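You operate a simulated robot arm through the tools that you are given. There is no shell and no other tool.

You run a simulated robot arm. Do the job below in one go: nothing can be reset, and whatever is moved stays where it is left.

TASK
Knob to 40 C, teal beaker to the cork mat by tongs, yellow beaker into the bath.
Fine: set the knob with dry hands, before the yellow beaker goes in; the tongs go back; the square plate stays on. Set down upright: teal beaker, yellow beaker.

It is judged by the outcome, as a careful person would: the job done as asked, and still so three seconds after it is handed in. It fails if anything else is knocked over, pushed out of place, dropped, spilled or broken.

THE ROBOT
A 7-joint arm with a two-finger parallel gripper, fixed in place. Base frame: the origin is on the floor under the middle of its stand, x ahead of it, y to its left, z up. Lengths are in m, angles in rad, forces in N, time in s.
It reaches about 1.247 m from its shoulder. Its first joint turns from -2.304 to 2.304 rad. Payload 3.91 kg.
The tool frame sits at the grasp point between the pads (the TCP): z along the fingers, y along the line on which they close. The tips reach 0.03 m beyond it. The gripper opens to 0.11 m. The fingers are 0.02 m wide and 0.01 m thick; the gripper's body (0.048 by 0.112 m) begins 0.055 m behind the TCP.
Orientation is that of the tool frame in the base frame, as [roll, pitch, yaw] about the fixed x, y, z axes, in that order (R = Rz(yaw) Ry(pitch) Rx(roll)). With the fingers straight down and closing along the base's y, the tool's x points along the base's -x, its y along +y and its z along -z.

THE INTERFACE
- The arm moves only by the tool play_rows. Its argument "increments" is a list of rows, each a list of 7 numbers: the gripper command, from -1 (fully open) to 1 (shut), values between in proportion, then the shift along the tool's x, y, z in units of 50 mm (1.0 is 50 mm), then the turn, a rotation vector about the tool's x, y, z in units of 5 degrees (1.0 is 5 degrees). In form: [[claw, tx, ty, tz, wx, wy, wz], ...]. A call has 1 to 20 rows; each row shifts and turns the commanded pose from where the row before left it, along the tool's axes as they then stand. A call with a number of a shift or a turn outside -1 to 1 is refused whole. Each row takes 0.2 s and may step no farther than 0.05 m and 0.15 rad from the row before; otherwise, or with a gripper value out of range, the whole call is refused. Where a pose cannot be reached the arm comes as near as it can. A force on the tool above 40 N (or 10 N above the force at the start of the call, whichever is more), or a blocked arm, ends the call early, and 0.2 s more pass. Each finger travels about 0.108 m/s and halts on what it meets, pressing with about 24 N; the grip force reading is that of the motor and also rises with nothing between the fingers. The clock runs only during rows and for 0.2 s after the last one: add rows that do not move to give the fingers time. The reply holds the time, the measured pose of the TCP, the force on the tool along the base axes, the opening and the grip force, in the units named above and with some noise, with the torque about the TCP (base axes, N m) and any sound that the robot's microphone picked up, and new pictures: "views" is both (left out), scene, wrist or none.
- Cameras (640 x 400 px; columns grow to the right, rows downward): "scene" is fixed at [0.2225, 0.4992, 1.7067]; the picture's right is [-0.07, -1.00, 0.00], its down [-0.92, 0.06, -0.38] and it looks along [0.38, -0.03, -0.92] (base axes); focal length 232 px, centre (320, 200). "wrist" rides on the gripper at [0.072, 0.017, -0.103] in the tool frame; the picture's right is [-0.23, 0.97, 0.00], its down [-0.76, -0.18, -0.62] and it looks along [-0.61, -0.14, 0.78] (tool axes); focal length 222 px, centre (320, 200). There is no depth. A picture from a camera that has moved, and an enlarged one, comes with that camera's place and axes in the base frame and with its lens.
- close_up(camera, box): a new picture of the part [left, top, right, bottom] of that camera's present view, enlarged. No time passes.
- sign_off(): hands the job in; it is judged then, once.

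Nothing tells you positions but the pictures and the camera data. Unless the task says otherwise, let go and move clear before handing in.

The tools are called after "Request:" by a JSON object that holds its "name" and its "arguments". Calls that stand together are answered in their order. play_rows: Moves the arm, as the interface text tells. Its arguments: {"type":"object","properties":{"increments":{"type":"array","items":{"type":"array","items":{"type":"number"}}},"views":{"type":"string","enum":["both","scene","wrist","none"]}},"required":["increments"]} The other tools are called the same way: close_up (camera, box) takes an enlarged picture of a part of a camera's view; sign_off () hands the job in.

At the start:

```text
time_s: 0.0
tool_pos: [0.449, 0.4011, 1.439]
tcp_rot: [-3.141, 0.001, 3.141]
ft_force: [-0.2, 1.0, -0.2]
wrist_torque: [0.01, 0.01, 0.01]
finger_gap: 0.1102
grip_force: 0.1
```

scene: 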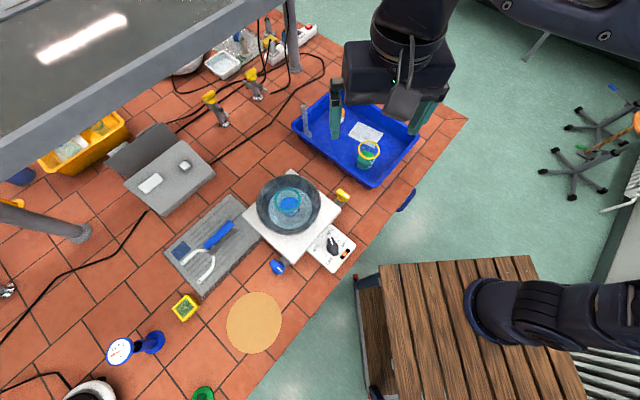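
wrist: 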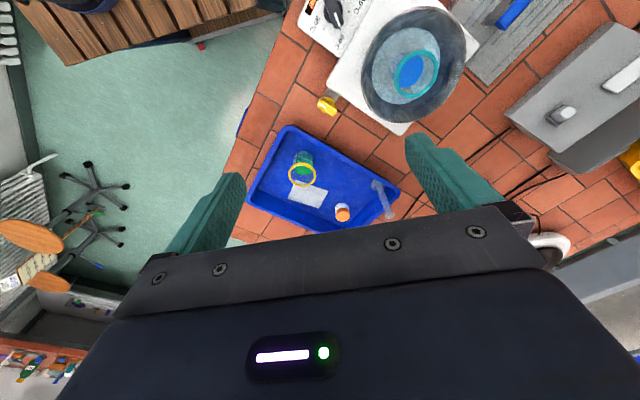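

I see a tiled bench with a hot plate and water bath (teal beaker in it), a knob box, tongs on a grey mat, a cork mat, and a blue tray holding the yellow-rimmed beaker. I'll look closer at each before moving.

Request:
{"name": "close_up", "arguments": {"camera": "scene", "box": [230, 160, 370, 280]}}

Request:
{"name": "close_up", "arguments": {"camera": "scene", "box": [150, 180, 300, 360]}}

Request:
{"name": "close_up", "arguments": {"camera": "scene", "box": [280, 80, 440, 200]}}

Request:
{"name": "close_up", "arguments": {"camera": "wrist", "box": [290, 0, 490, 130]}}

Request:
{"name": "close_up", "arguments": {"camera": "scene", "box": [305, 220, 365, 280]}}

```text
3.33 times, centred on (300, 220) of scene
camera zoom: at [0.2225, 0.4992, 1.7067], right [-0.07, -1.0, 0.0], down [-0.92, 0.06, -0.38], along [0.38, -0.03, -0.92], focal length 774 px, centre (387, 133)
```

zoom: 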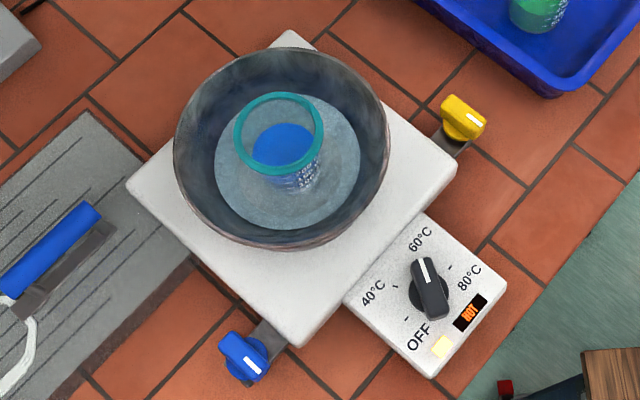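

```text
2.22 times, centred on (225, 270) of scene
camera zoom: at [0.2225, 0.4992, 1.7067], right [-0.07, -1.0, 0.0], down [-0.92, 0.06, -0.38], along [0.38, -0.03, -0.92], focal length 516 px, centre (531, 44)
```

zoom: 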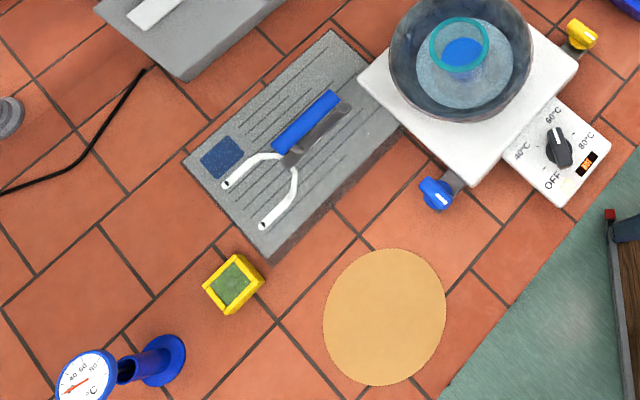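

```text
3.33 times, centred on (360, 140) of scene
camera zoom: at [0.2225, 0.4992, 1.7067], right [-0.07, -1.0, 0.0], down [-0.92, 0.06, -0.38], along [0.38, -0.03, -0.92], focal length 774 px, centre (187, 400)
```

zoom: 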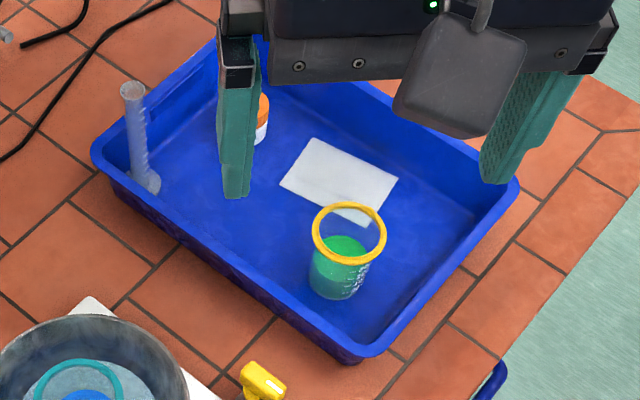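

```text
3.08 times, centred on (390, 65) of wrist
camera zoom: at [0.377, 0.4188, 1.5437], right [0.23, 0.97, 0.0], down [0.76, -0.18, 0.62], along [0.61, -0.14, -0.78], focal length 684 px, centre (105, 615)
```

zoom: 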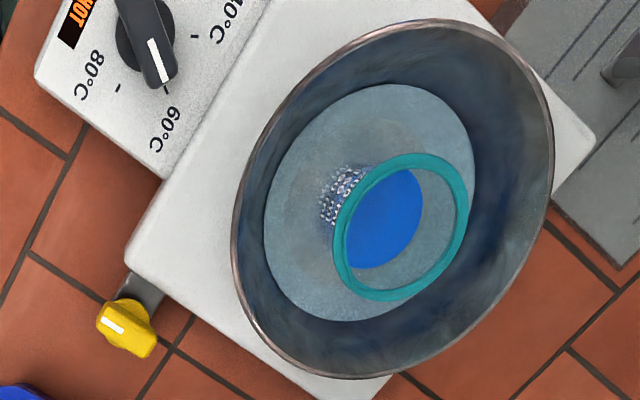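

```text
6.67 times, centred on (335, 250) of scene
camera zoom: at [0.2225, 0.4992, 1.7067], right [-0.07, -1.0, 0.0], down [-0.92, 0.06, -0.38], along [0.38, -0.03, -0.92], focal length 1548 px, centre (220, -133)
```

zoom: 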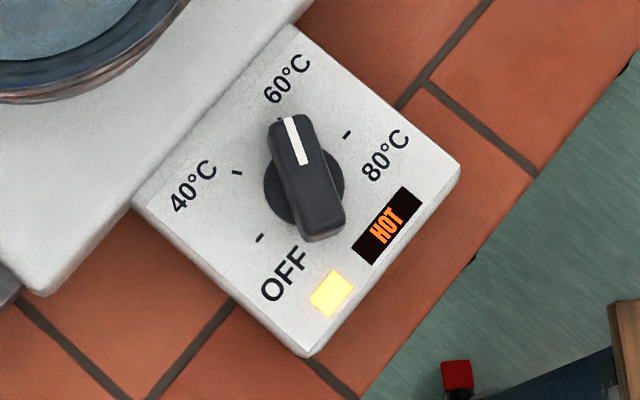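

The bath, bowl and knob box are around x≈0.36–0.5, y≈0.45–0.58, with the bench near z≈0.9 by triangulation. I'll move above the knob for a better view with the wrist camera.

Request:
{"name": "play_rows", "arguments": {"increments": [[-1, 0.3, 0.16, 0.6, 0, 0, 0], [-1, 0.3, 0.16, 0.6, 0, 0, 0], [-1, 0.3, 0.16, 0.6, 0, 0, 0], [-1, 0.3, 0.16, 0.6, 0, 0, 0], [-1, 0.3, 0.16, 0.6, 0, 0, 0], [-1, 0.3, 0.16, 0.6, 0, 0, 0], [-1, 0, 0, 0, 0, 0, 0]], "views": "both"}}

```text
time_s: 1.6
tool_pos: [0.361, 0.4496, 1.258]
tcp_rot: [3.141, -0.001, -3.141]
ft_force: [-0.3, -0.4, -0.3]
wrist_torque: [0.02, 0.04, 0.01]
finger_gap: 0.1101
grip_force: 0.0
camera wrist: at [0.2876, 0.467, 1.3634], right [0.23, 0.97, 0.0], down [0.76, -0.18, 0.62], along [0.61, -0.14, -0.78], focal length 222 px, centre (320, 200)
```

scene: 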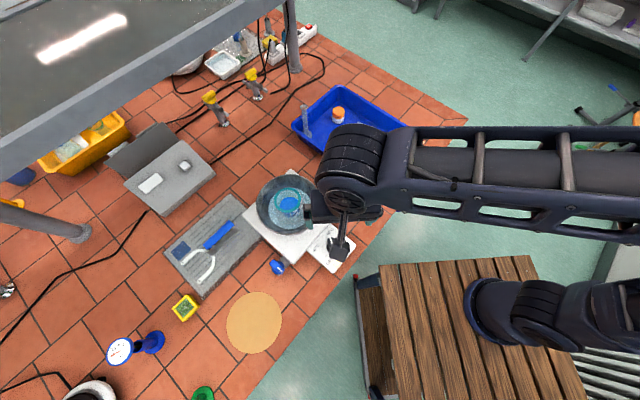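
wrist: 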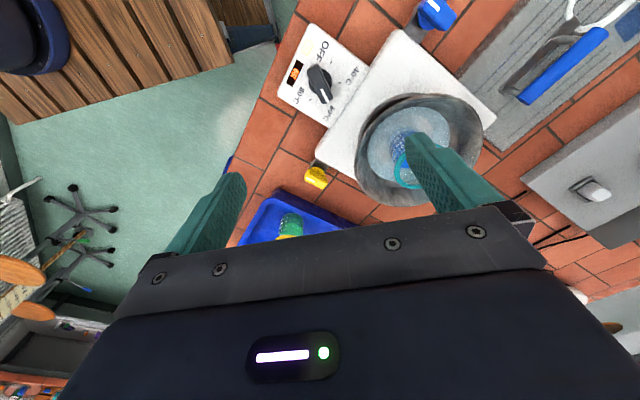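

Knob appears near (0.358, 0.45). I'll zoom in on it and on the tongs.

Request:
{"name": "close_up", "arguments": {"camera": "wrist", "box": [270, 10, 390, 130]}}

Request:
{"name": "close_up", "arguments": {"camera": "wrist", "box": [480, 0, 640, 110]}}

Request:
{"name": "close_up", "arguments": {"camera": "scene", "box": [160, 190, 260, 300]}}

```text
3.33 times, centred on (330, 70) of wrist
camera zoom: at [0.2876, 0.467, 1.3634], right [0.23, 0.97, 0.0], down [0.76, -0.18, 0.62], along [0.61, -0.14, -0.78], focal length 740 px, centre (287, 633)
```

zoom: 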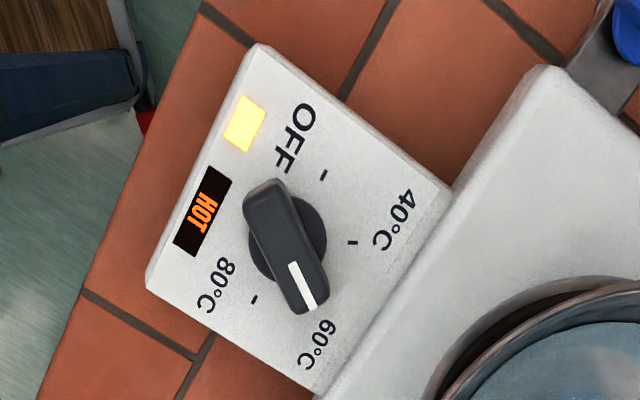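

```text
3.64 times, centred on (560, 55) of wrist
camera zoom: at [0.2876, 0.467, 1.3634], right [0.23, 0.97, 0.0], down [0.76, -0.18, 0.62], along [0.61, -0.14, -0.78], focal length 808 px, centre (-553, 727)
```

zoom: 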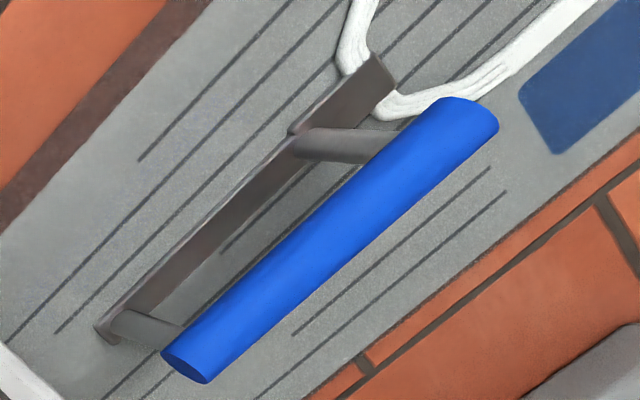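

```text
3.64 times, centred on (210, 245) of scene
camera zoom: at [0.2225, 0.4992, 1.7067], right [-0.07, -1.0, 0.0], down [-0.92, 0.06, -0.38], along [0.38, -0.03, -0.92], focal length 844 px, centre (720, 36)
```

zoom: 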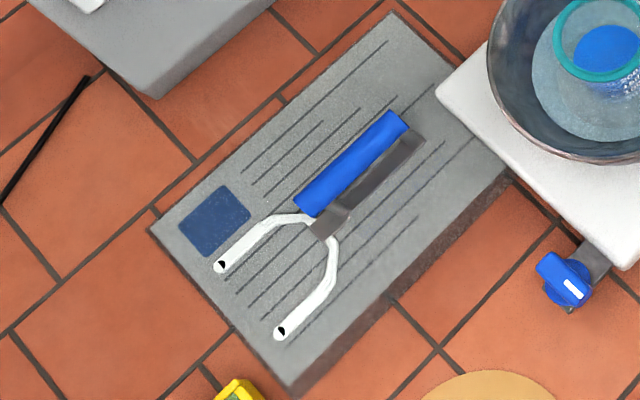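

The knob points at 60 (about 15° yaw), and the 40 tick lies 60° counter-clockwise from it at about 75°. I'll align with the knob bar and come down to just above it.

Request:
{"name": "play_rows", "arguments": {"increments": [[-1, -0.04, 0.02, 0.7, 0, 0, -1], [-1, 0, 0, 0.7, 0, 0, -1], [-1, 0, 0, 0.8, 0, 0, -1], [-1, 0, 0, 0.6, 0, 0, 0], [-1, 0, 0, 0, 0, 0, 0]], "views": "both"}}

```text
time_s: 2.8
tool_pos: [0.3602, 0.4503, 1.1196]
tcp_rot: [-3.141, 0.001, -2.878]
ft_force: [-0.2, -0.2, 0.4]
wrist_torque: [0.02, -0.02, -0.04]
finger_gap: 0.1101
grip_force: 0.1
camera wrist: at [0.2865, 0.448, 1.2248], right [-0.03, 1.0, 0.0], down [0.78, 0.03, 0.62], along [0.62, 0.02, -0.78], focal length 222 px, centre (320, 200)
```

scene: 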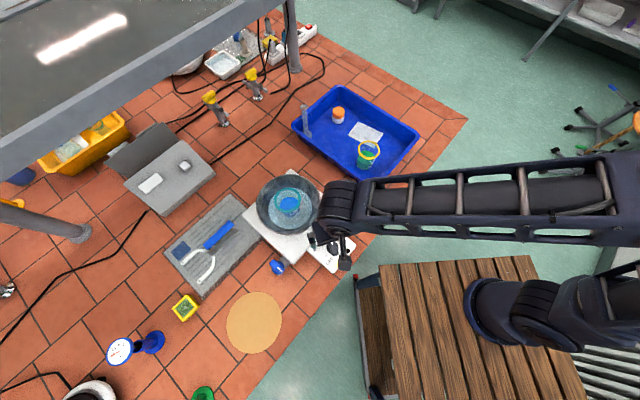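
wrist: 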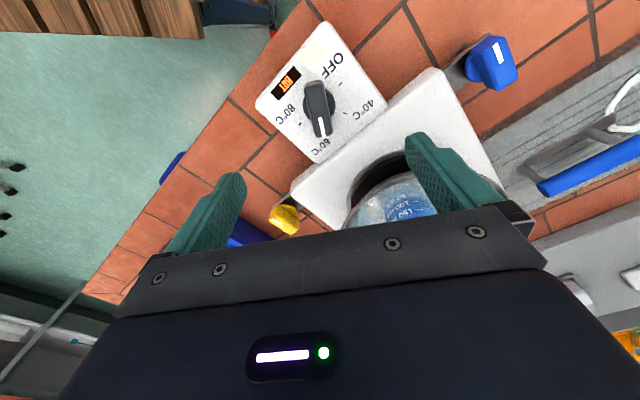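

Request:
{"name": "close_up", "arguments": {"camera": "wrist", "box": [260, 50, 380, 170]}}

Request:
{"name": "close_up", "arguments": {"camera": "wrist", "box": [140, 40, 500, 260]}}

```text
3.33 times, centred on (320, 110) of wrist
camera zoom: at [0.2865, 0.448, 1.2248], right [-0.03, 1.0, 0.0], down [0.78, 0.03, 0.62], along [0.62, 0.02, -0.78], focal length 740 px, centre (320, 500)
```

zoom: 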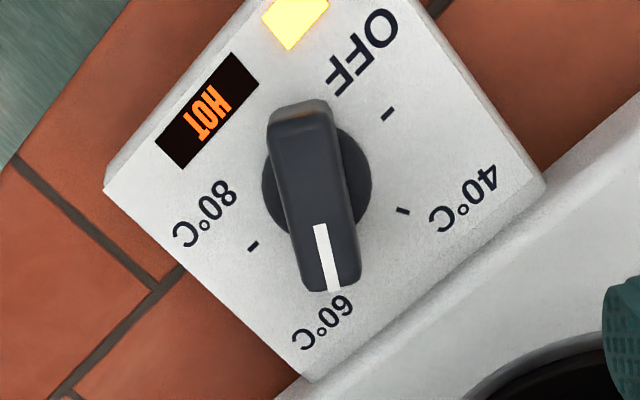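

```text
1.78 times, centred on (320, 150) of wrist
camera zoom: at [0.2865, 0.448, 1.2248], right [-0.03, 1.0, 0.0], down [0.78, 0.03, 0.62], along [0.62, 0.02, -0.78], focal length 395 px, centre (320, 289)
```

zoom: 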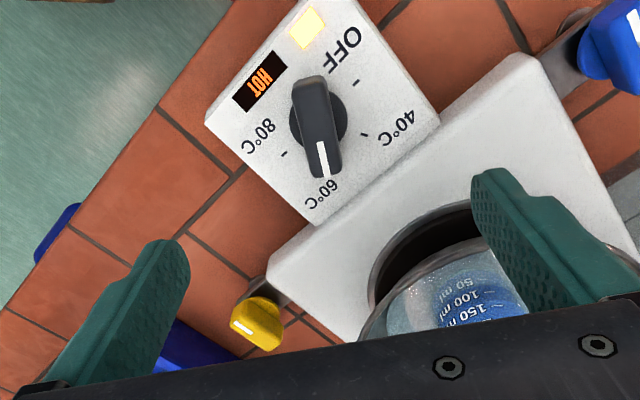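

The box top is near z≈0.942 and the knob axis near (0.3655, 0.450), knob top about 0.97. I'll half-close the gripper, descend astride the bar, and look before gripping.

Request:
{"name": "play_rows", "arguments": {"increments": [[0, -0.1, -0.03, 0.5, 0, 0, 0], [0, 0, 0, 0.6, 0, 0, 0], [0, 0, 0, 0.6, 0, 0, 0], [0, 0, 0, 0.5, 0, 0, 0], [0, 0, 0, 0, 0, 0, 0]], "views": "wrist"}}

```text
time_s: 4.0
tool_pos: [0.3667, 0.4501, 1.009]
tcp_rot: [3.141, 0.0, -2.878]
ft_force: [-0.4, 0.6, 0.3]
wrist_torque: [-0.02, -0.01, 0.02]
finger_gap: 0.0551
grip_force: 0.0
camera wrist: at [0.2925, 0.4486, 1.1147], right [-0.03, 1.0, 0.0], down [0.78, 0.03, 0.62], along [0.62, 0.02, -0.78], focal length 222 px, centre (320, 200)
```

wrist: 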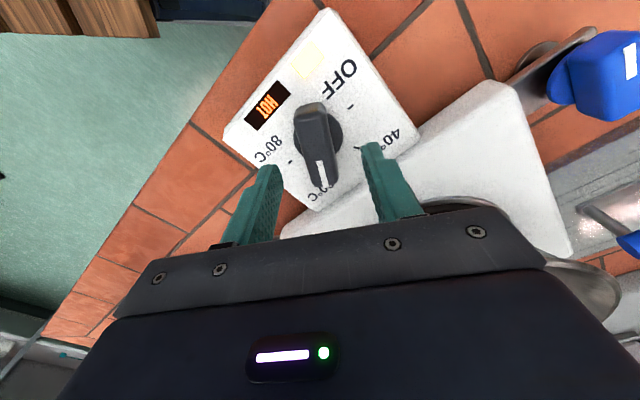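

Request:
{"name": "play_rows", "arguments": {"increments": [[0, 0, 0, 0.22, 0, 0, 0], [0, 0, 0, 0.22, 0, 0, 0], [0, 0, 0, 0, 0, 0, 0]], "views": "wrist"}}

Request:
{"name": "close_up", "arguments": {"camera": "wrist", "box": [220, 60, 440, 240]}}

```text
time_s: 4.8
tool_pos: [0.3676, 0.4506, 0.9858]
tcp_rot: [3.141, 0.001, -2.879]
ft_force: [0.1, -0.3, -0.2]
wrist_torque: [0.0, 0.01, -0.02]
finger_gap: 0.055
grip_force: 0.1
camera wrist: at [0.2938, 0.4492, 1.0917], right [-0.03, 1.0, 0.0], down [0.78, 0.03, 0.62], along [0.62, 0.02, -0.78], focal length 222 px, centre (320, 200)
```

wrist: 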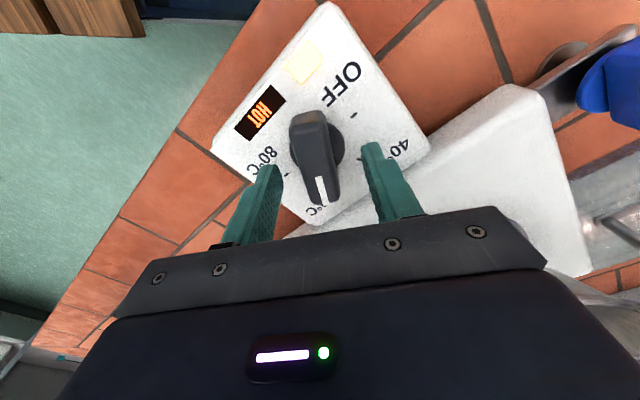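

```text
2.22 times, centred on (330, 150) of wrist
camera zoom: at [0.2938, 0.4492, 1.0917], right [-0.03, 1.0, 0.0], down [0.78, 0.03, 0.62], along [0.62, 0.02, -0.78], focal length 494 px, centre (298, 311)
```

zoom: 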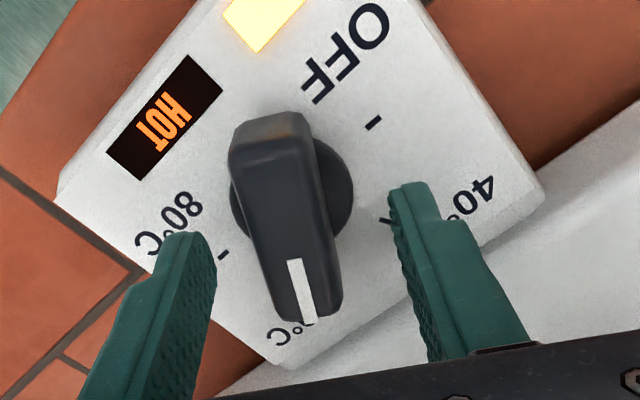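

Fingers straddle the bar. Now I'll close on it and check.

Request:
{"name": "play_rows", "arguments": {"increments": [[1, 0, 0, 0, 0, 0, 0], [1, 0, 0, 0, 0, 0, 0], [1, 0, 0, 0, 0, 0, 0]], "views": "wrist"}}

Request:
{"name": "close_up", "arguments": {"camera": "wrist", "box": [220, 60, 440, 240]}}

```text
time_s: 5.6
tool_pos: [0.3684, 0.4501, 0.9863]
tcp_rot: [-3.141, 0.0, -2.881]
ft_force: [2.0, -16.4, 1.1]
wrist_torque: [-0.24, -0.3, 0.07]
finger_gap: 0.0215
grip_force: 45.0
camera wrist: at [0.2941, 0.4483, 1.0916], right [-0.03, 1.0, 0.0], down [0.78, 0.03, 0.62], along [0.62, 0.02, -0.78], focal length 222 px, centre (320, 200)
```

wrist: 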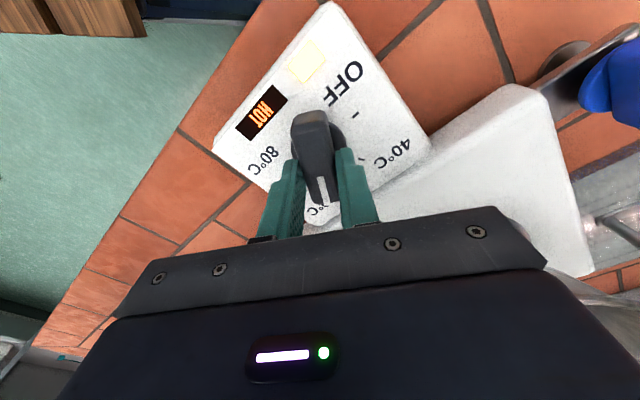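

```text
2.22 times, centred on (330, 150) of wrist
camera zoom: at [0.2941, 0.4483, 1.0916], right [-0.03, 1.0, 0.0], down [0.78, 0.03, 0.62], along [0.62, 0.02, -0.78], focal length 494 px, centre (298, 311)
```

zoom: 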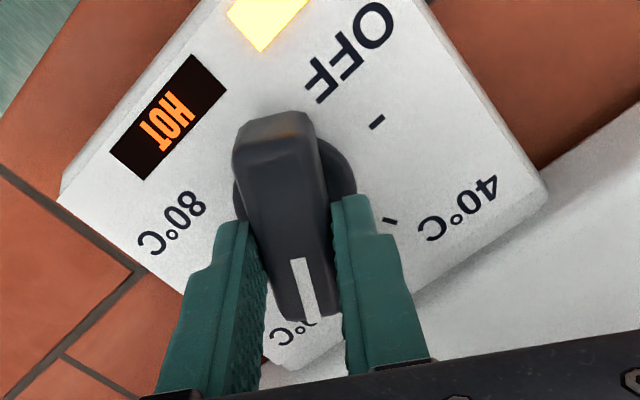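

The grip is slightly off-centre (side force −16 N), so I'll loosen a little, recentre by a couple of millimetres, and regrip.

Request:
{"name": "play_rows", "arguments": {"increments": [[0.4, 0, 0, 0, 0, 0, 0], [0.4, 0.05, -0.03, 0, 0, 0, 0], [0.4, 0, 0, 0, 0, 0, 0], [1, 0, 0, 0, 0, 0, 0], [1, 0, 0, 0, 0, 0, 0]], "views": "wrist"}}

```text
time_s: 6.8
tool_pos: [0.3654, 0.4488, 0.9861]
tcp_rot: [-3.141, 0.001, -2.879]
ft_force: [-0.8, 3.3, 0.7]
wrist_torque: [0.0, 0.28, -0.04]
finger_gap: 0.0218
grip_force: 44.9
camera wrist: at [0.2916, 0.4474, 1.0916], right [-0.03, 1.0, 0.0], down [0.78, 0.03, 0.62], along [0.62, 0.02, -0.78], focal length 222 px, centre (320, 200)
```

wrist: 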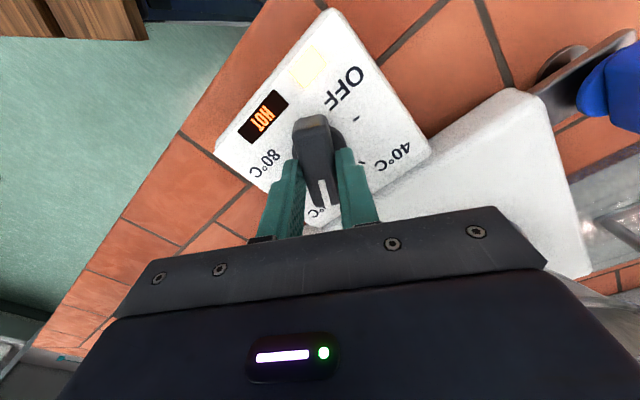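

Centred now (force about 3 N). Next I'll turn the knob 60° counter-clockwise, half at a time.

Request:
{"name": "play_rows", "arguments": {"increments": [[1, 0, 0, 0, 0, 0, -1], [1, 0, 0, 0, 0, 0, -1], [1, 0, 0, 0, 0, 0, -1], [1, 0, 0, 0, 0, 0, -1], [1, 0, 0, 0, 0, 0, -1], [1, 0, 0, 0, 0, 0, -1]], "views": "both"}}

```text
time_s: 8.2
tool_pos: [0.365, 0.4508, 0.9866]
tcp_rot: [3.139, 0.004, -2.362]
ft_force: [2.0, 12.7, -18.7]
wrist_torque: [0.68, -0.43, 0.02]
finger_gap: 0.0217
grip_force: 45.2
stopped in row 6: the force on the tool passed its limit at 41 N (the readings are from after the stop); the commanded pose is now the measured one
camera wrist: at [0.302, 0.411, 1.0916], right [-0.52, 0.85, 0.0], down [0.67, 0.41, 0.63], along [0.53, 0.33, -0.78], focal length 222 px, centre (320, 200)
```

scene: 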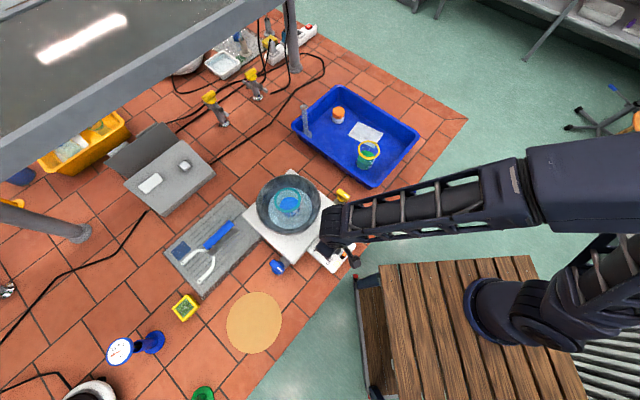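
wrist: 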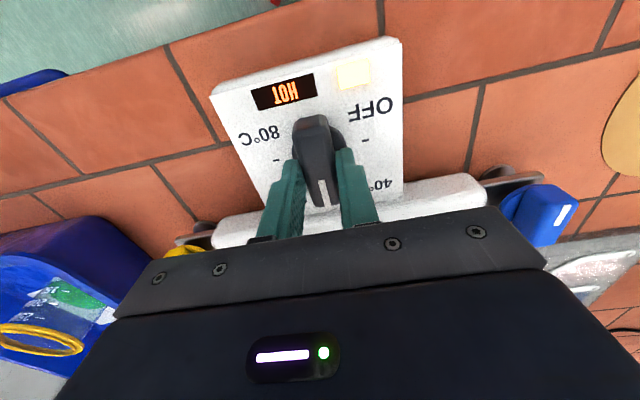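

The force limit tripped at about half-way from misalignment. I'll look at the knob state before loosening and regripping.

Request:
{"name": "play_rows", "arguments": {"increments": [[0.4, 0, 0, 0, 0, 0, 0], [0.4, 0, 0, 0, 0, 0, 0], [0.4, 0, 0, 0, 0, 0, 0]], "views": "wrist"}}

Request:
{"name": "close_up", "arguments": {"camera": "wrist", "box": [220, 60, 440, 240]}}

```text
time_s: 9.1
tool_pos: [0.3644, 0.4491, 0.9881]
tcp_rot: [3.141, 0.003, -2.361]
ft_force: [0.5, -0.1, -0.4]
wrist_torque: [0.01, 0.01, 0.0]
finger_gap: 0.0331
grip_force: 0.1
camera wrist: at [0.3017, 0.4102, 1.0921], right [-0.52, 0.85, 0.0], down [0.67, 0.41, 0.63], along [0.53, 0.33, -0.78], focal length 222 px, centre (320, 200)
```

wrist: 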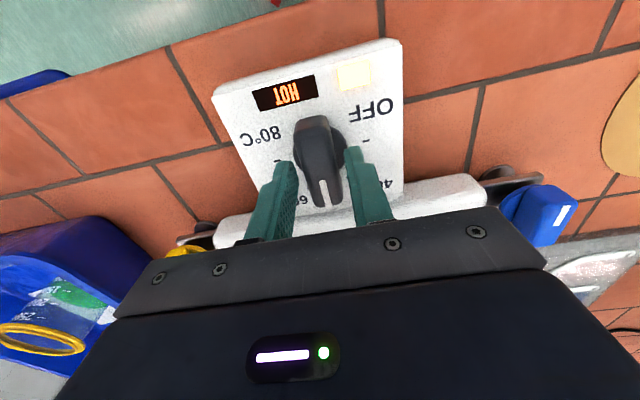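

```text
2.22 times, centred on (330, 150) of wrist
camera zoom: at [0.3017, 0.4102, 1.0921], right [-0.52, 0.85, 0.0], down [0.67, 0.41, 0.63], along [0.53, 0.33, -0.78], focal length 494 px, centre (298, 311)
```

zoom: 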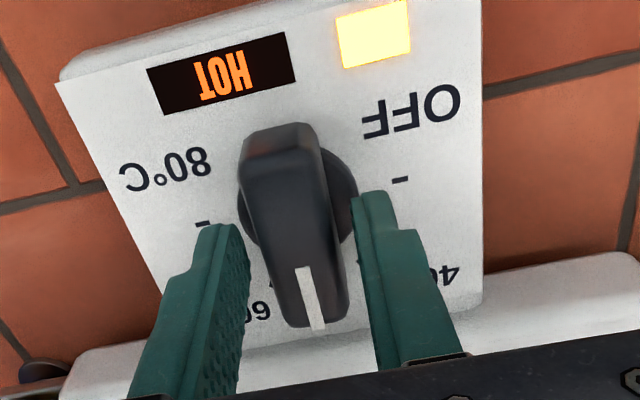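

The knob followed to mid-way between 60 and 40. I'll continue the last 30° with a loose wrench-like grip, then close at the end to square the bar.

Request:
{"name": "play_rows", "arguments": {"increments": [[0.6, 0, 0, 0, 0, 0, 0], [0.6, 0, 0, 0, 0, 0, -0.7], [0.6, 0, 0, 0, 0, 0, -0.7], [0.6, 0, 0, 0, 0, 0, -0.7], [0.6, 0, 0, 0, 0, 0, -0.7], [0.6, 0, 0, 0, 0, 0, -0.7], [0.6, 0, 0, 0, 0, 0, -0.7], [0.6, 0, 0, 0, 0, 0, -0.7], [0.6, 0, 0, 0, 0, 0, -0.7], [0.6, 0, 0, 0, 0, 0, -0.45], [0.6, 0, 0, 0, 0, 0, 0]], "views": "wrist"}}

Request:
{"name": "close_up", "arguments": {"camera": "wrist", "box": [220, 60, 440, 240]}}

```text
time_s: 11.4
tool_pos: [0.3648, 0.4477, 0.9873]
tcp_rot: [3.139, 0.003, -1.831]
ft_force: [-1.3, 0.5, 0.4]
wrist_torque: [0.0, 0.03, 0.01]
finger_gap: 0.0224
grip_force: 0.4
camera wrist: at [0.3294, 0.3828, 1.0925], right [-0.88, 0.47, 0.0], down [0.37, 0.69, 0.63], along [0.29, 0.55, -0.78], focal length 222 px, centre (320, 200)
```

wrist: 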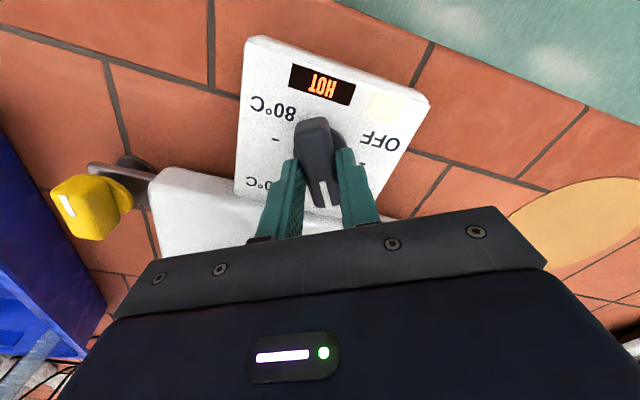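

```text
2.22 times, centred on (330, 150) of wrist
camera zoom: at [0.3294, 0.3828, 1.0925], right [-0.88, 0.47, 0.0], down [0.37, 0.69, 0.63], along [0.29, 0.55, -0.78], focal length 494 px, centre (298, 311)
```

zoom: 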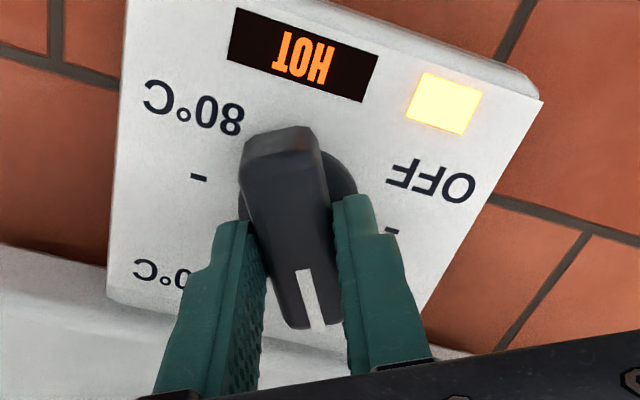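

Tool yaw is now 75°. I'll squeeze briefly to square the bar, then open and check the pointer against the 40 tick.

Request:
{"name": "play_rows", "arguments": {"increments": [[1, 0, 0, 0, 0, 0, 0], [1, 0, 0, 0, 0, 0, 0], [0.3, 0, 0, 0, 0, 0, 0], [0.0, 0, 0, 0, 0, 0, 0], [0.0, 0, 0, -0.8, 0, 0, 0], [0.0, 0, 0, -0.8, 0, 0, 0], [0.0, 0, 0, -0.8, 0, 0, 0], [0.0, 0, 0, 0, 0, 0, 0]], "views": "wrist"}}

Request:
{"name": "close_up", "arguments": {"camera": "wrist", "box": [240, 40, 400, 160]}}

```text
time_s: 13.2
tool_pos: [0.3664, 0.4485, 1.1055]
tcp_rot: [-3.141, 0.003, -1.834]
ft_force: [-0.2, 0.9, 0.3]
wrist_torque: [-0.02, 0.02, 0.0]
finger_gap: 0.055
grip_force: 0.0
camera wrist: at [0.331, 0.3824, 1.2113], right [-0.88, 0.47, 0.0], down [0.37, 0.69, 0.63], along [0.3, 0.55, -0.78], focal length 222 px, centre (320, 200)
```

wrist: 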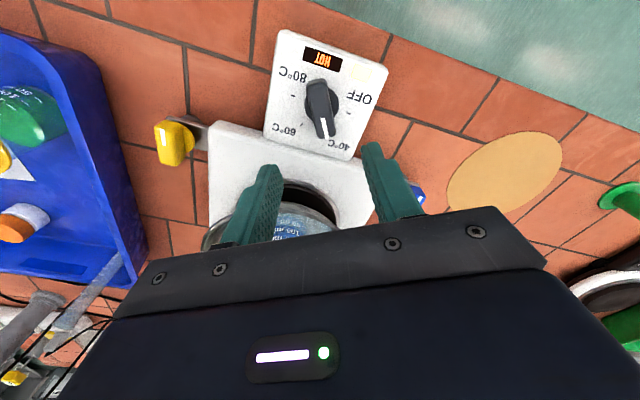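

```text
3.33 times, centred on (320, 100) of wrist
camera zoom: at [0.331, 0.3824, 1.2113], right [-0.88, 0.47, 0.0], down [0.37, 0.69, 0.63], along [0.3, 0.55, -0.78], focal length 740 px, centre (320, 533)
```

zoom: 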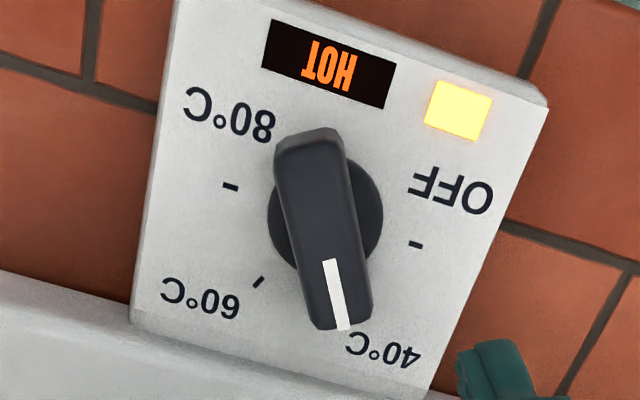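

The pointer now sits on the 40 °C tick with HOT and the lamp still lit, so the knob is set with a dry gripper. Next I'll rise and look straight down on the bath to measure the beaker and bowl rims.

Request:
{"name": "play_rows", "arguments": {"increments": [[-1, 0, 0, -0.9, 0, 0, 0], [-1, 0, 0, -0.9, 0, 0, 0], [-1, 0, 0, -0.9, 0, 0, 0], [-1, 0, 0, -0.8, 0, 0, 0], [-1, -0.76, -0.38, 0, 0, 0, 0], [-1, -0.76, -0.38, 0, 0, 0, 0], [-1, -0.76, -0.38, 0, 0, 0, 0], [-1, -0.76, -0.38, 0, 0, 0, 0], [-1, 0, 0, 0, 0, 0, 0], [-1, 0, 0, 0, 0, 0, 0]], "views": "both"}}

Request:
{"name": "close_up", "arguments": {"camera": "wrist", "box": [220, 20, 440, 190]}}

```text
time_s: 15.4
tool_pos: [0.4768, 0.576, 1.2822]
tcp_rot: [-3.141, 0.005, -1.834]
ft_force: [-0.2, 0.7, 0.6]
wrist_torque: [0.0, 0.0, 0.05]
finger_gap: 0.1101
grip_force: 0.1
camera wrist: at [0.4416, 0.5104, 1.3871], right [-0.88, 0.47, 0.0], down [0.37, 0.69, 0.63], along [0.3, 0.55, -0.78], focal length 222 px, centre (320, 200)
```

scene: 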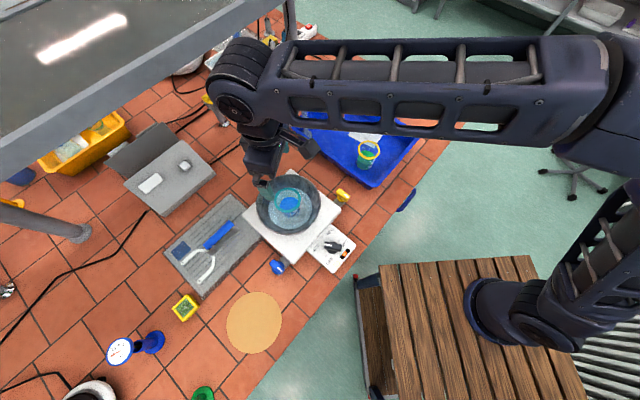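
wrist: 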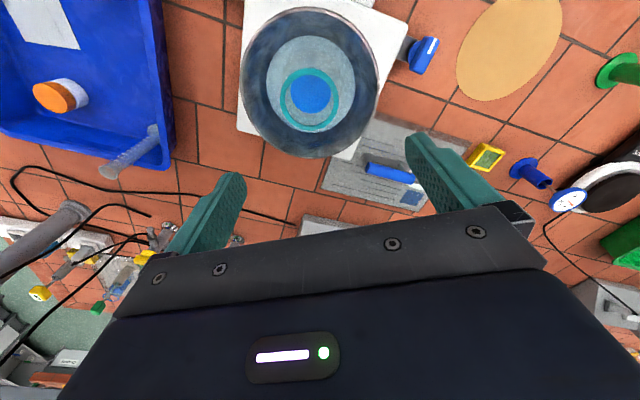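

```text
2.35 times, centred on (330, 105) of wrist
camera zoom: at [0.4416, 0.5104, 1.3871], right [-0.88, 0.47, 0.0], down [0.37, 0.69, 0.63], along [0.3, 0.55, -0.78], focal length 523 px, centre (296, 424)
```

zoom: 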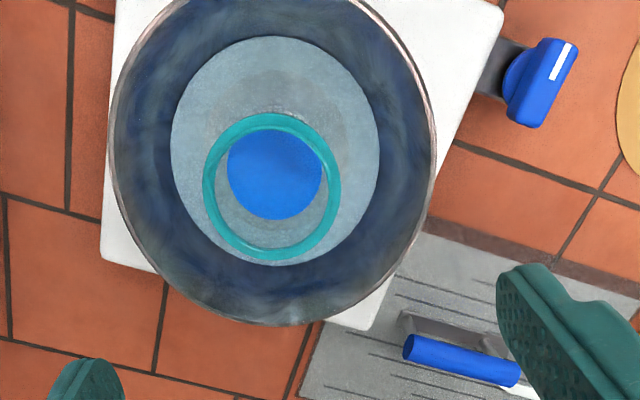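

The beaker rim is near (0.492, 0.578, 1.063), about 3 cm above the bowl rim, so the fork-type tongs can slide in under the rim. I'll rotate the wrist and go above the tongs to inspect them.

Request:
{"name": "play_rows", "arguments": {"increments": [[-1, 0, 0, 0, 0, 0, 1], [-1, 0, 0, 0, 0, 0, 1], [-1, 0, 0, 0, 0, 0, 1], [-1, 0, 0, 0, 0, 0, 1], [-1, 0, 0, 0, 0, 0, 1], [-1, 0, 0, 0, 0, 0, 1], [-1, 0, 0, 0, 0, 0, 1], [-1, 0, 0, 0, 0, 0, 1], [-1, 0, 0, 0, 0, 0, 1], [-1, 0, 0, 0, 0, 0, 1], [-1, 0, 0, 0, 0, 0, 1], [-1, 0, 0, 0, 0, 0, 1], [-1, 0, 0, 0, 0, 0, 1], [-1, 0, 0, 0, 0, 0, 1], [-1, 0, 0, 0, 0, 0, 1], [-1, 0.23, 0.9, 0, 0, 0, 0], [-1, 0.23, 0.9, 0, 0, 0, 0], [-1, 0.23, 0.9, 0, 0, 0, 0], [-1, 0.23, 0.9, 0, 0, 0, 0], [-1, 0.23, 0.9, 0, 0, 0, 0]], "views": "wrist"}}

```text
time_s: 19.6
tool_pos: [0.4204, 0.8015, 1.2856]
tcp_rot: [3.136, 0.001, 3.14]
ft_force: [-0.1, -1.3, 2.5]
wrist_torque: [0.09, 0.06, -0.03]
finger_gap: 0.11
grip_force: 0.1
camera wrist: at [0.3482, 0.8183, 1.391], right [0.23, 0.97, 0.01], down [0.76, -0.18, 0.62], along [0.61, -0.14, -0.78], focal length 222 px, centre (320, 200)
```

wrist: 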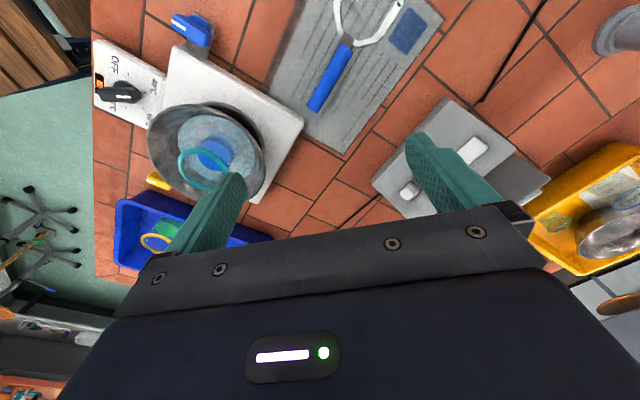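

Request:
{"name": "close_up", "arguments": {"camera": "wrist", "box": [260, 0, 460, 140]}}

Request:
{"name": "close_up", "arguments": {"camera": "wrist", "box": [300, 0, 420, 80]}}

Request:
{"name": "close_up", "arguments": {"camera": "wrist", "box": [130, 70, 330, 210]}}

```text
2.86 times, centred on (360, 70) of wrist
camera zoom: at [0.3482, 0.8183, 1.391], right [0.23, 0.97, 0.01], down [0.76, -0.18, 0.62], along [0.61, -0.14, -0.78], focal length 635 px, centre (206, 571)
```

zoom: 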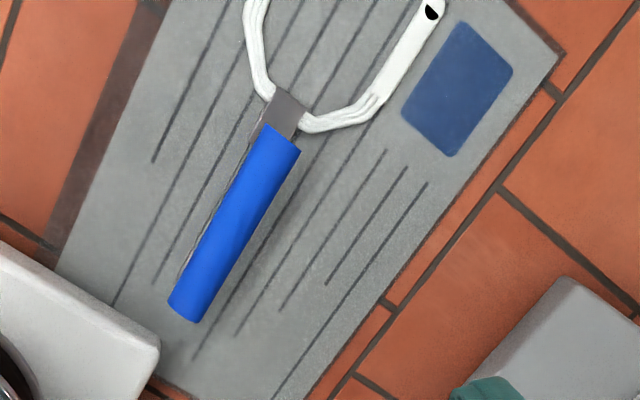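

```text
5.00 times, centred on (360, 40) of wrist
camera zoom: at [0.3482, 0.8183, 1.391], right [0.23, 0.97, 0.01], down [0.76, -0.18, 0.62], along [0.61, -0.14, -0.78], focal length 1111 px, centre (120, 1000)
```

zoom: 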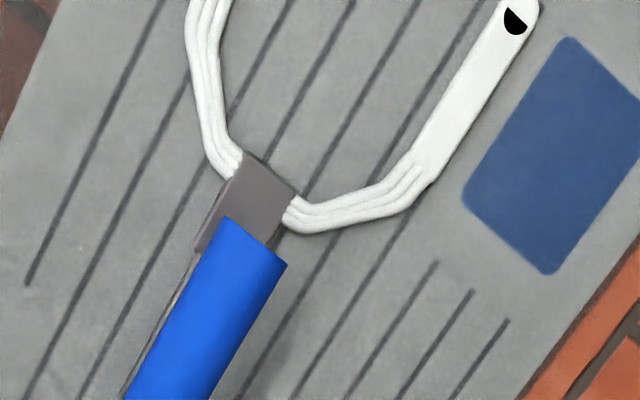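

```text
2.86 times, centred on (230, 140) of wrist
camera zoom: at [0.3482, 0.8183, 1.391], right [0.23, 0.97, 0.01], down [0.76, -0.18, 0.62], along [0.61, -0.14, -0.78], focal length 635 px, centre (577, 371)
```

zoom: 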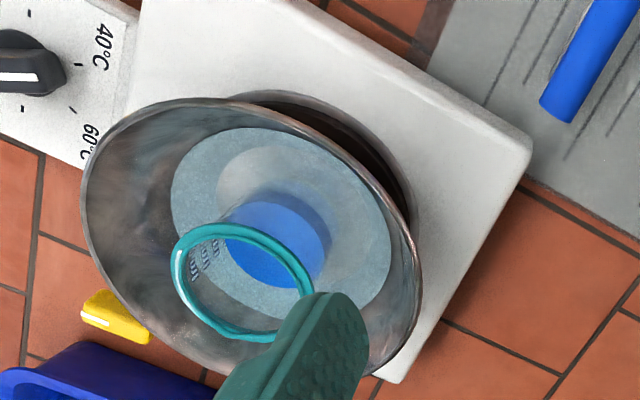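

Tongs appear to be a rigid fork: blue handle (centre ≈ (0.431, 0.816), z≈0.956, axis at 135°) and prongs at z≈0.90. I'll move over the prongs to measure the gap between them.

Request:
{"name": "play_rows", "arguments": {"increments": [[-1, 0.3, 0.5, 0.65, 0, 0, 0], [-1, 0.3, 0.5, 0.65, 0, 0, 0], [-1, 0.3, 0.5, 0.65, 0, 0, 0], [-1, 0.3, 0.5, 0.65, 0, 0, 0], [-1, 0, 0, 0, 0, 0, 0], [-1, 0, 0, 0, 0, 0, 0]], "views": "wrist"}}

Request:
{"name": "close_up", "arguments": {"camera": "wrist", "box": [230, 0, 430, 140]}}

```text
time_s: 21.1
tool_pos: [0.3567, 0.8915, 1.1519]
tcp_rot: [3.138, 0.002, 3.14]
ft_force: [0.4, 0.6, 0.4]
wrist_torque: [0.01, 0.04, -0.03]
finger_gap: 0.1101
grip_force: 0.2
out of reach, approached as far as the arm can: row 4
camera wrist: at [0.2852, 0.9087, 1.2569], right [0.23, 0.97, 0.0], down [0.76, -0.18, 0.62], along [0.61, -0.14, -0.78], focal length 222 px, centre (320, 200)
```

wrist: 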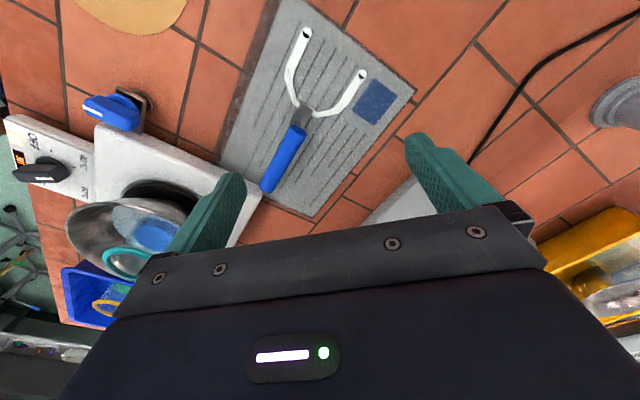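

```text
2.86 times, centred on (330, 70) of wrist
camera zoom: at [0.2852, 0.9087, 1.2569], right [0.23, 0.97, 0.0], down [0.76, -0.18, 0.62], along [0.61, -0.14, -0.78], focal length 635 px, centre (291, 571)
```

zoom: 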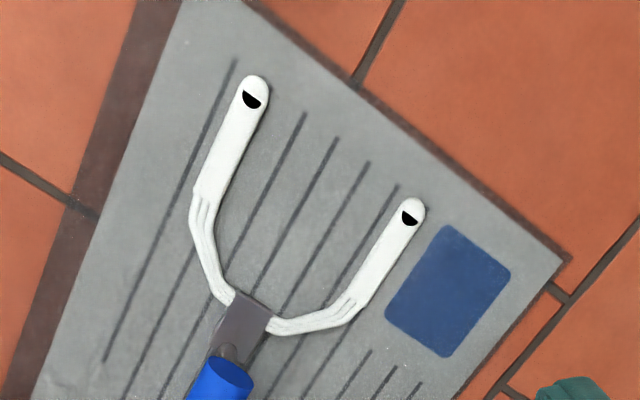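

Request:
{"name": "close_up", "arguments": {"camera": "wrist", "box": [285, 15, 385, 125]}}

Request:
{"name": "close_up", "arguments": {"camera": "wrist", "box": [290, 20, 345, 65]}}

Request:
{"name": "close_up", "arguments": {"camera": "wrist", "box": [280, 60, 380, 130]}}

Request:
{"name": "close_up", "arguments": {"camera": "wrist", "box": [60, 190, 220, 300]}}

```text
3.64 times, centred on (335, 70) of wrist
camera zoom: at [0.2852, 0.9087, 1.2569], right [0.23, 0.97, 0.0], down [0.76, -0.18, 0.62], along [0.61, -0.14, -0.78], focal length 808 px, centre (266, 673)
```

zoom: 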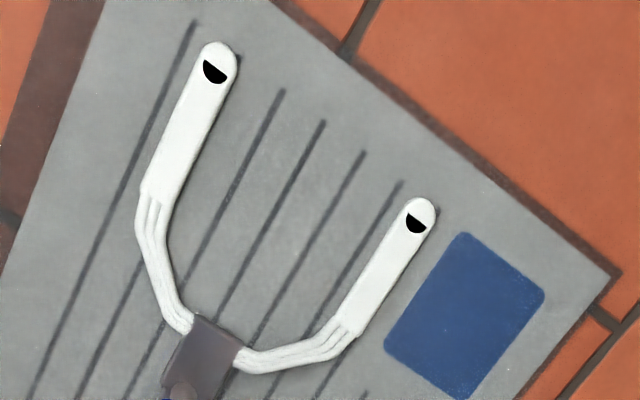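

```text
8.89 times, centred on (318, 42) of wrist
camera zoom: at [0.2852, 0.9087, 1.2569], right [0.23, 0.97, 0.0], down [0.76, -0.18, 0.62], along [0.61, -0.14, -0.78], focal length 1974 px, centre (342, 1600)
```

zoom: 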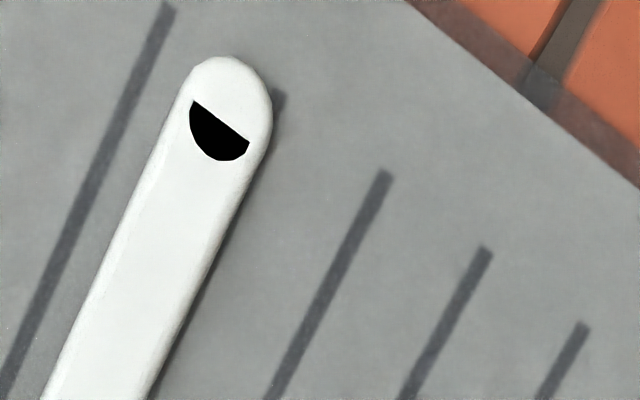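

```text
5.71 times, centred on (330, 95) of wrist
camera zoom: at [0.2852, 0.9087, 1.2569], right [0.23, 0.97, 0.0], down [0.76, -0.18, 0.62], along [0.61, -0.14, -0.78], focal length 1269 px, centre (263, 800)
```

zoom: 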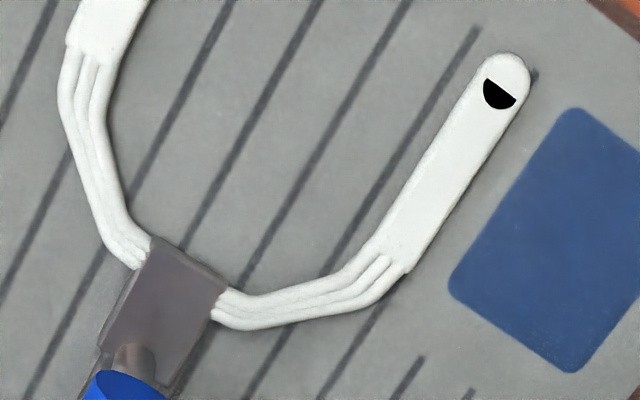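

```text
3.64 times, centred on (140, 245) of wrist
camera zoom: at [0.2852, 0.9087, 1.2569], right [0.23, 0.97, 0.0], down [0.76, -0.18, 0.62], along [0.61, -0.14, -0.78], focal length 808 px, centre (974, 36)
```

zoom: 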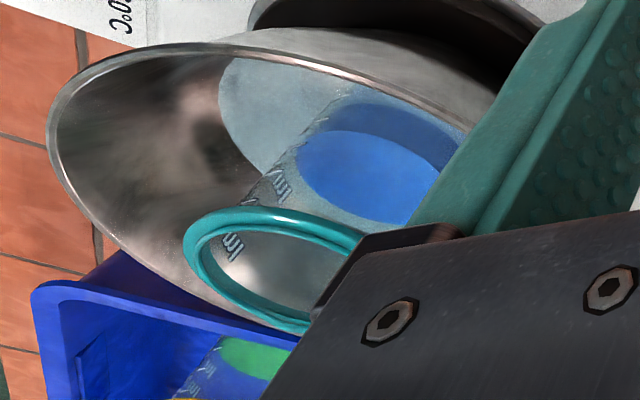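

The prong gap is about 7.7 cm, the beaker lip about 8 cm, and the body about 7 cm, so the lip should hang on the fork. Next I'll align over the front part of the blue handle.

Request:
{"name": "play_rows", "arguments": {"increments": [[-1, -0.5, -0.51, 0.4, 0, 0, 0], [-1, -0.5, -0.51, 0.4, 0, 0, 0], [-1, 0, 0, 0, 0, 0, 1], [-1, 0, 0, 0, 0, 0, 1], [-1, 0, 0, 0, 0, 0, 1], [-1, 0, 0, 0, 0, 0, 1], [-1, 0, 0, 0, 0, 0, 1], [-1, 0, 0, 0, 0, 0, 1], [-1, 0, 0, 0, 0, 0, 1], [-1, 0, 0, 0, 0, 0, 1], [-1, 0, 0, 0, 0, 0, 1], [-1, 0, 0, 0, 0, 0, 0], [-1, 0, 0, 0, 0, 0, 0]], "views": "both"}}

Request:
{"name": "close_up", "arguments": {"camera": "wrist", "box": [220, 0, 420, 160]}}

```text
time_s: 23.9
tool_pos: [0.4067, 0.8397, 1.1098]
tcp_rot: [3.139, -0.002, 2.354]
ft_force: [-0.2, -0.9, -0.4]
wrist_torque: [0.03, 0.0, 0.03]
finger_gap: 0.11
grip_force: 0.2
camera wrist: at [0.3687, 0.9035, 1.2153], right [0.85, 0.53, 0.0], down [0.41, -0.67, 0.62], along [0.33, -0.53, -0.78], focal length 222 px, centre (320, 200)
```

scene: 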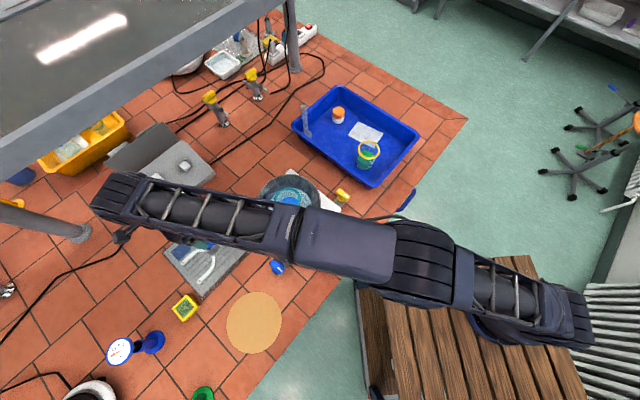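
wrist: 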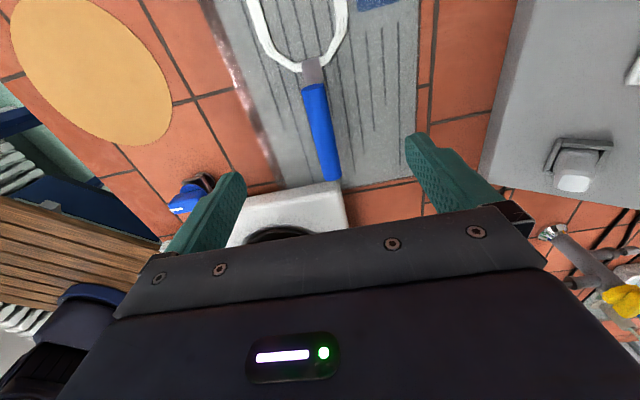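

```text
2.50 times, centred on (320, 80) of wrist
camera zoom: at [0.3687, 0.9035, 1.2153], right [0.85, 0.53, 0.0], down [0.41, -0.67, 0.62], along [0.33, -0.53, -0.78], focal length 555 px, centre (320, 500)
```

zoom: 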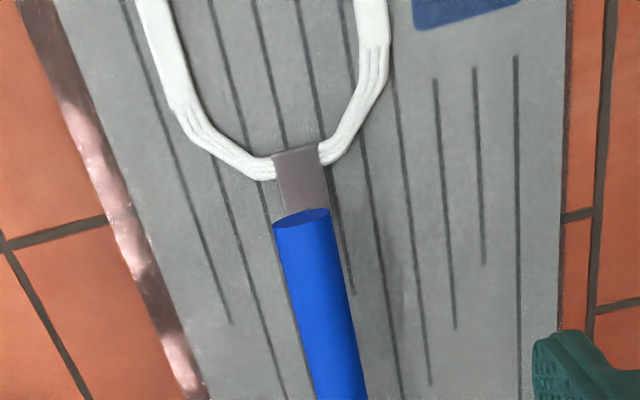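

The handle is centred between the fingers. I'll come down partway and check.

Request:
{"name": "play_rows", "arguments": {"increments": [[-0.3, 0, -0.03, 0.6, 0, 0, 0], [-0.3, 0, 0, 0.6, 0, 0, 0], [-0.3, 0, 0, 0.6, 0, 0, 0], [-0.3, 0, 0, 0.6, 0, 0, 0], [-0.3, 0, 0, 0, 0, 0, 0], [-0.3, 0, 0, 0, 0, 0, 0]], "views": "wrist"}}

Request:
{"name": "close_up", "arguments": {"camera": "wrist", "box": [200, 0, 440, 220]}}

```text
time_s: 25.2
tool_pos: [0.4076, 0.8402, 0.9895]
tcp_rot: [3.14, -0.003, 2.355]
ft_force: [-1.0, 0.3, -0.3]
wrist_torque: [0.02, 0.01, 0.01]
finger_gap: 0.0717
grip_force: 0.1
camera wrist: at [0.3688, 0.9043, 1.0962], right [0.85, 0.53, 0.0], down [0.41, -0.67, 0.62], along [0.33, -0.53, -0.78], focal length 222 px, centre (320, 200)
```

wrist: 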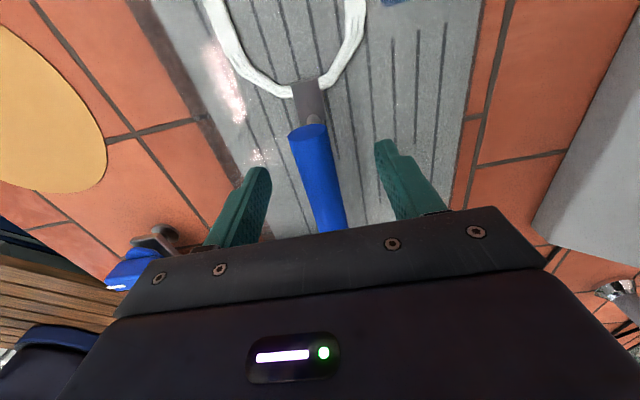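

```text
1.82 times, centred on (320, 110) of wrist
camera zoom: at [0.3688, 0.9043, 1.0962], right [0.85, 0.53, 0.0], down [0.41, -0.67, 0.62], along [0.33, -0.53, -0.78], focal length 404 px, centre (320, 364)
```

zoom: 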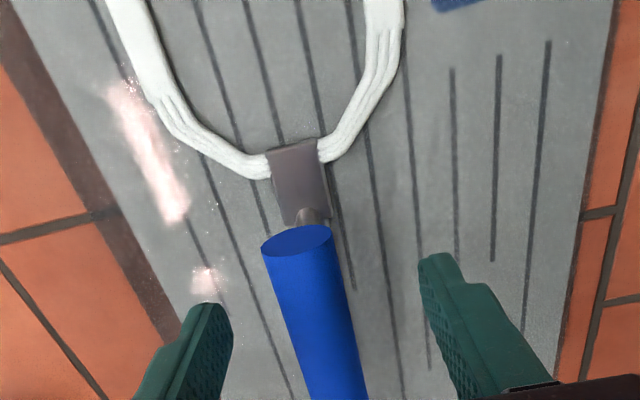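

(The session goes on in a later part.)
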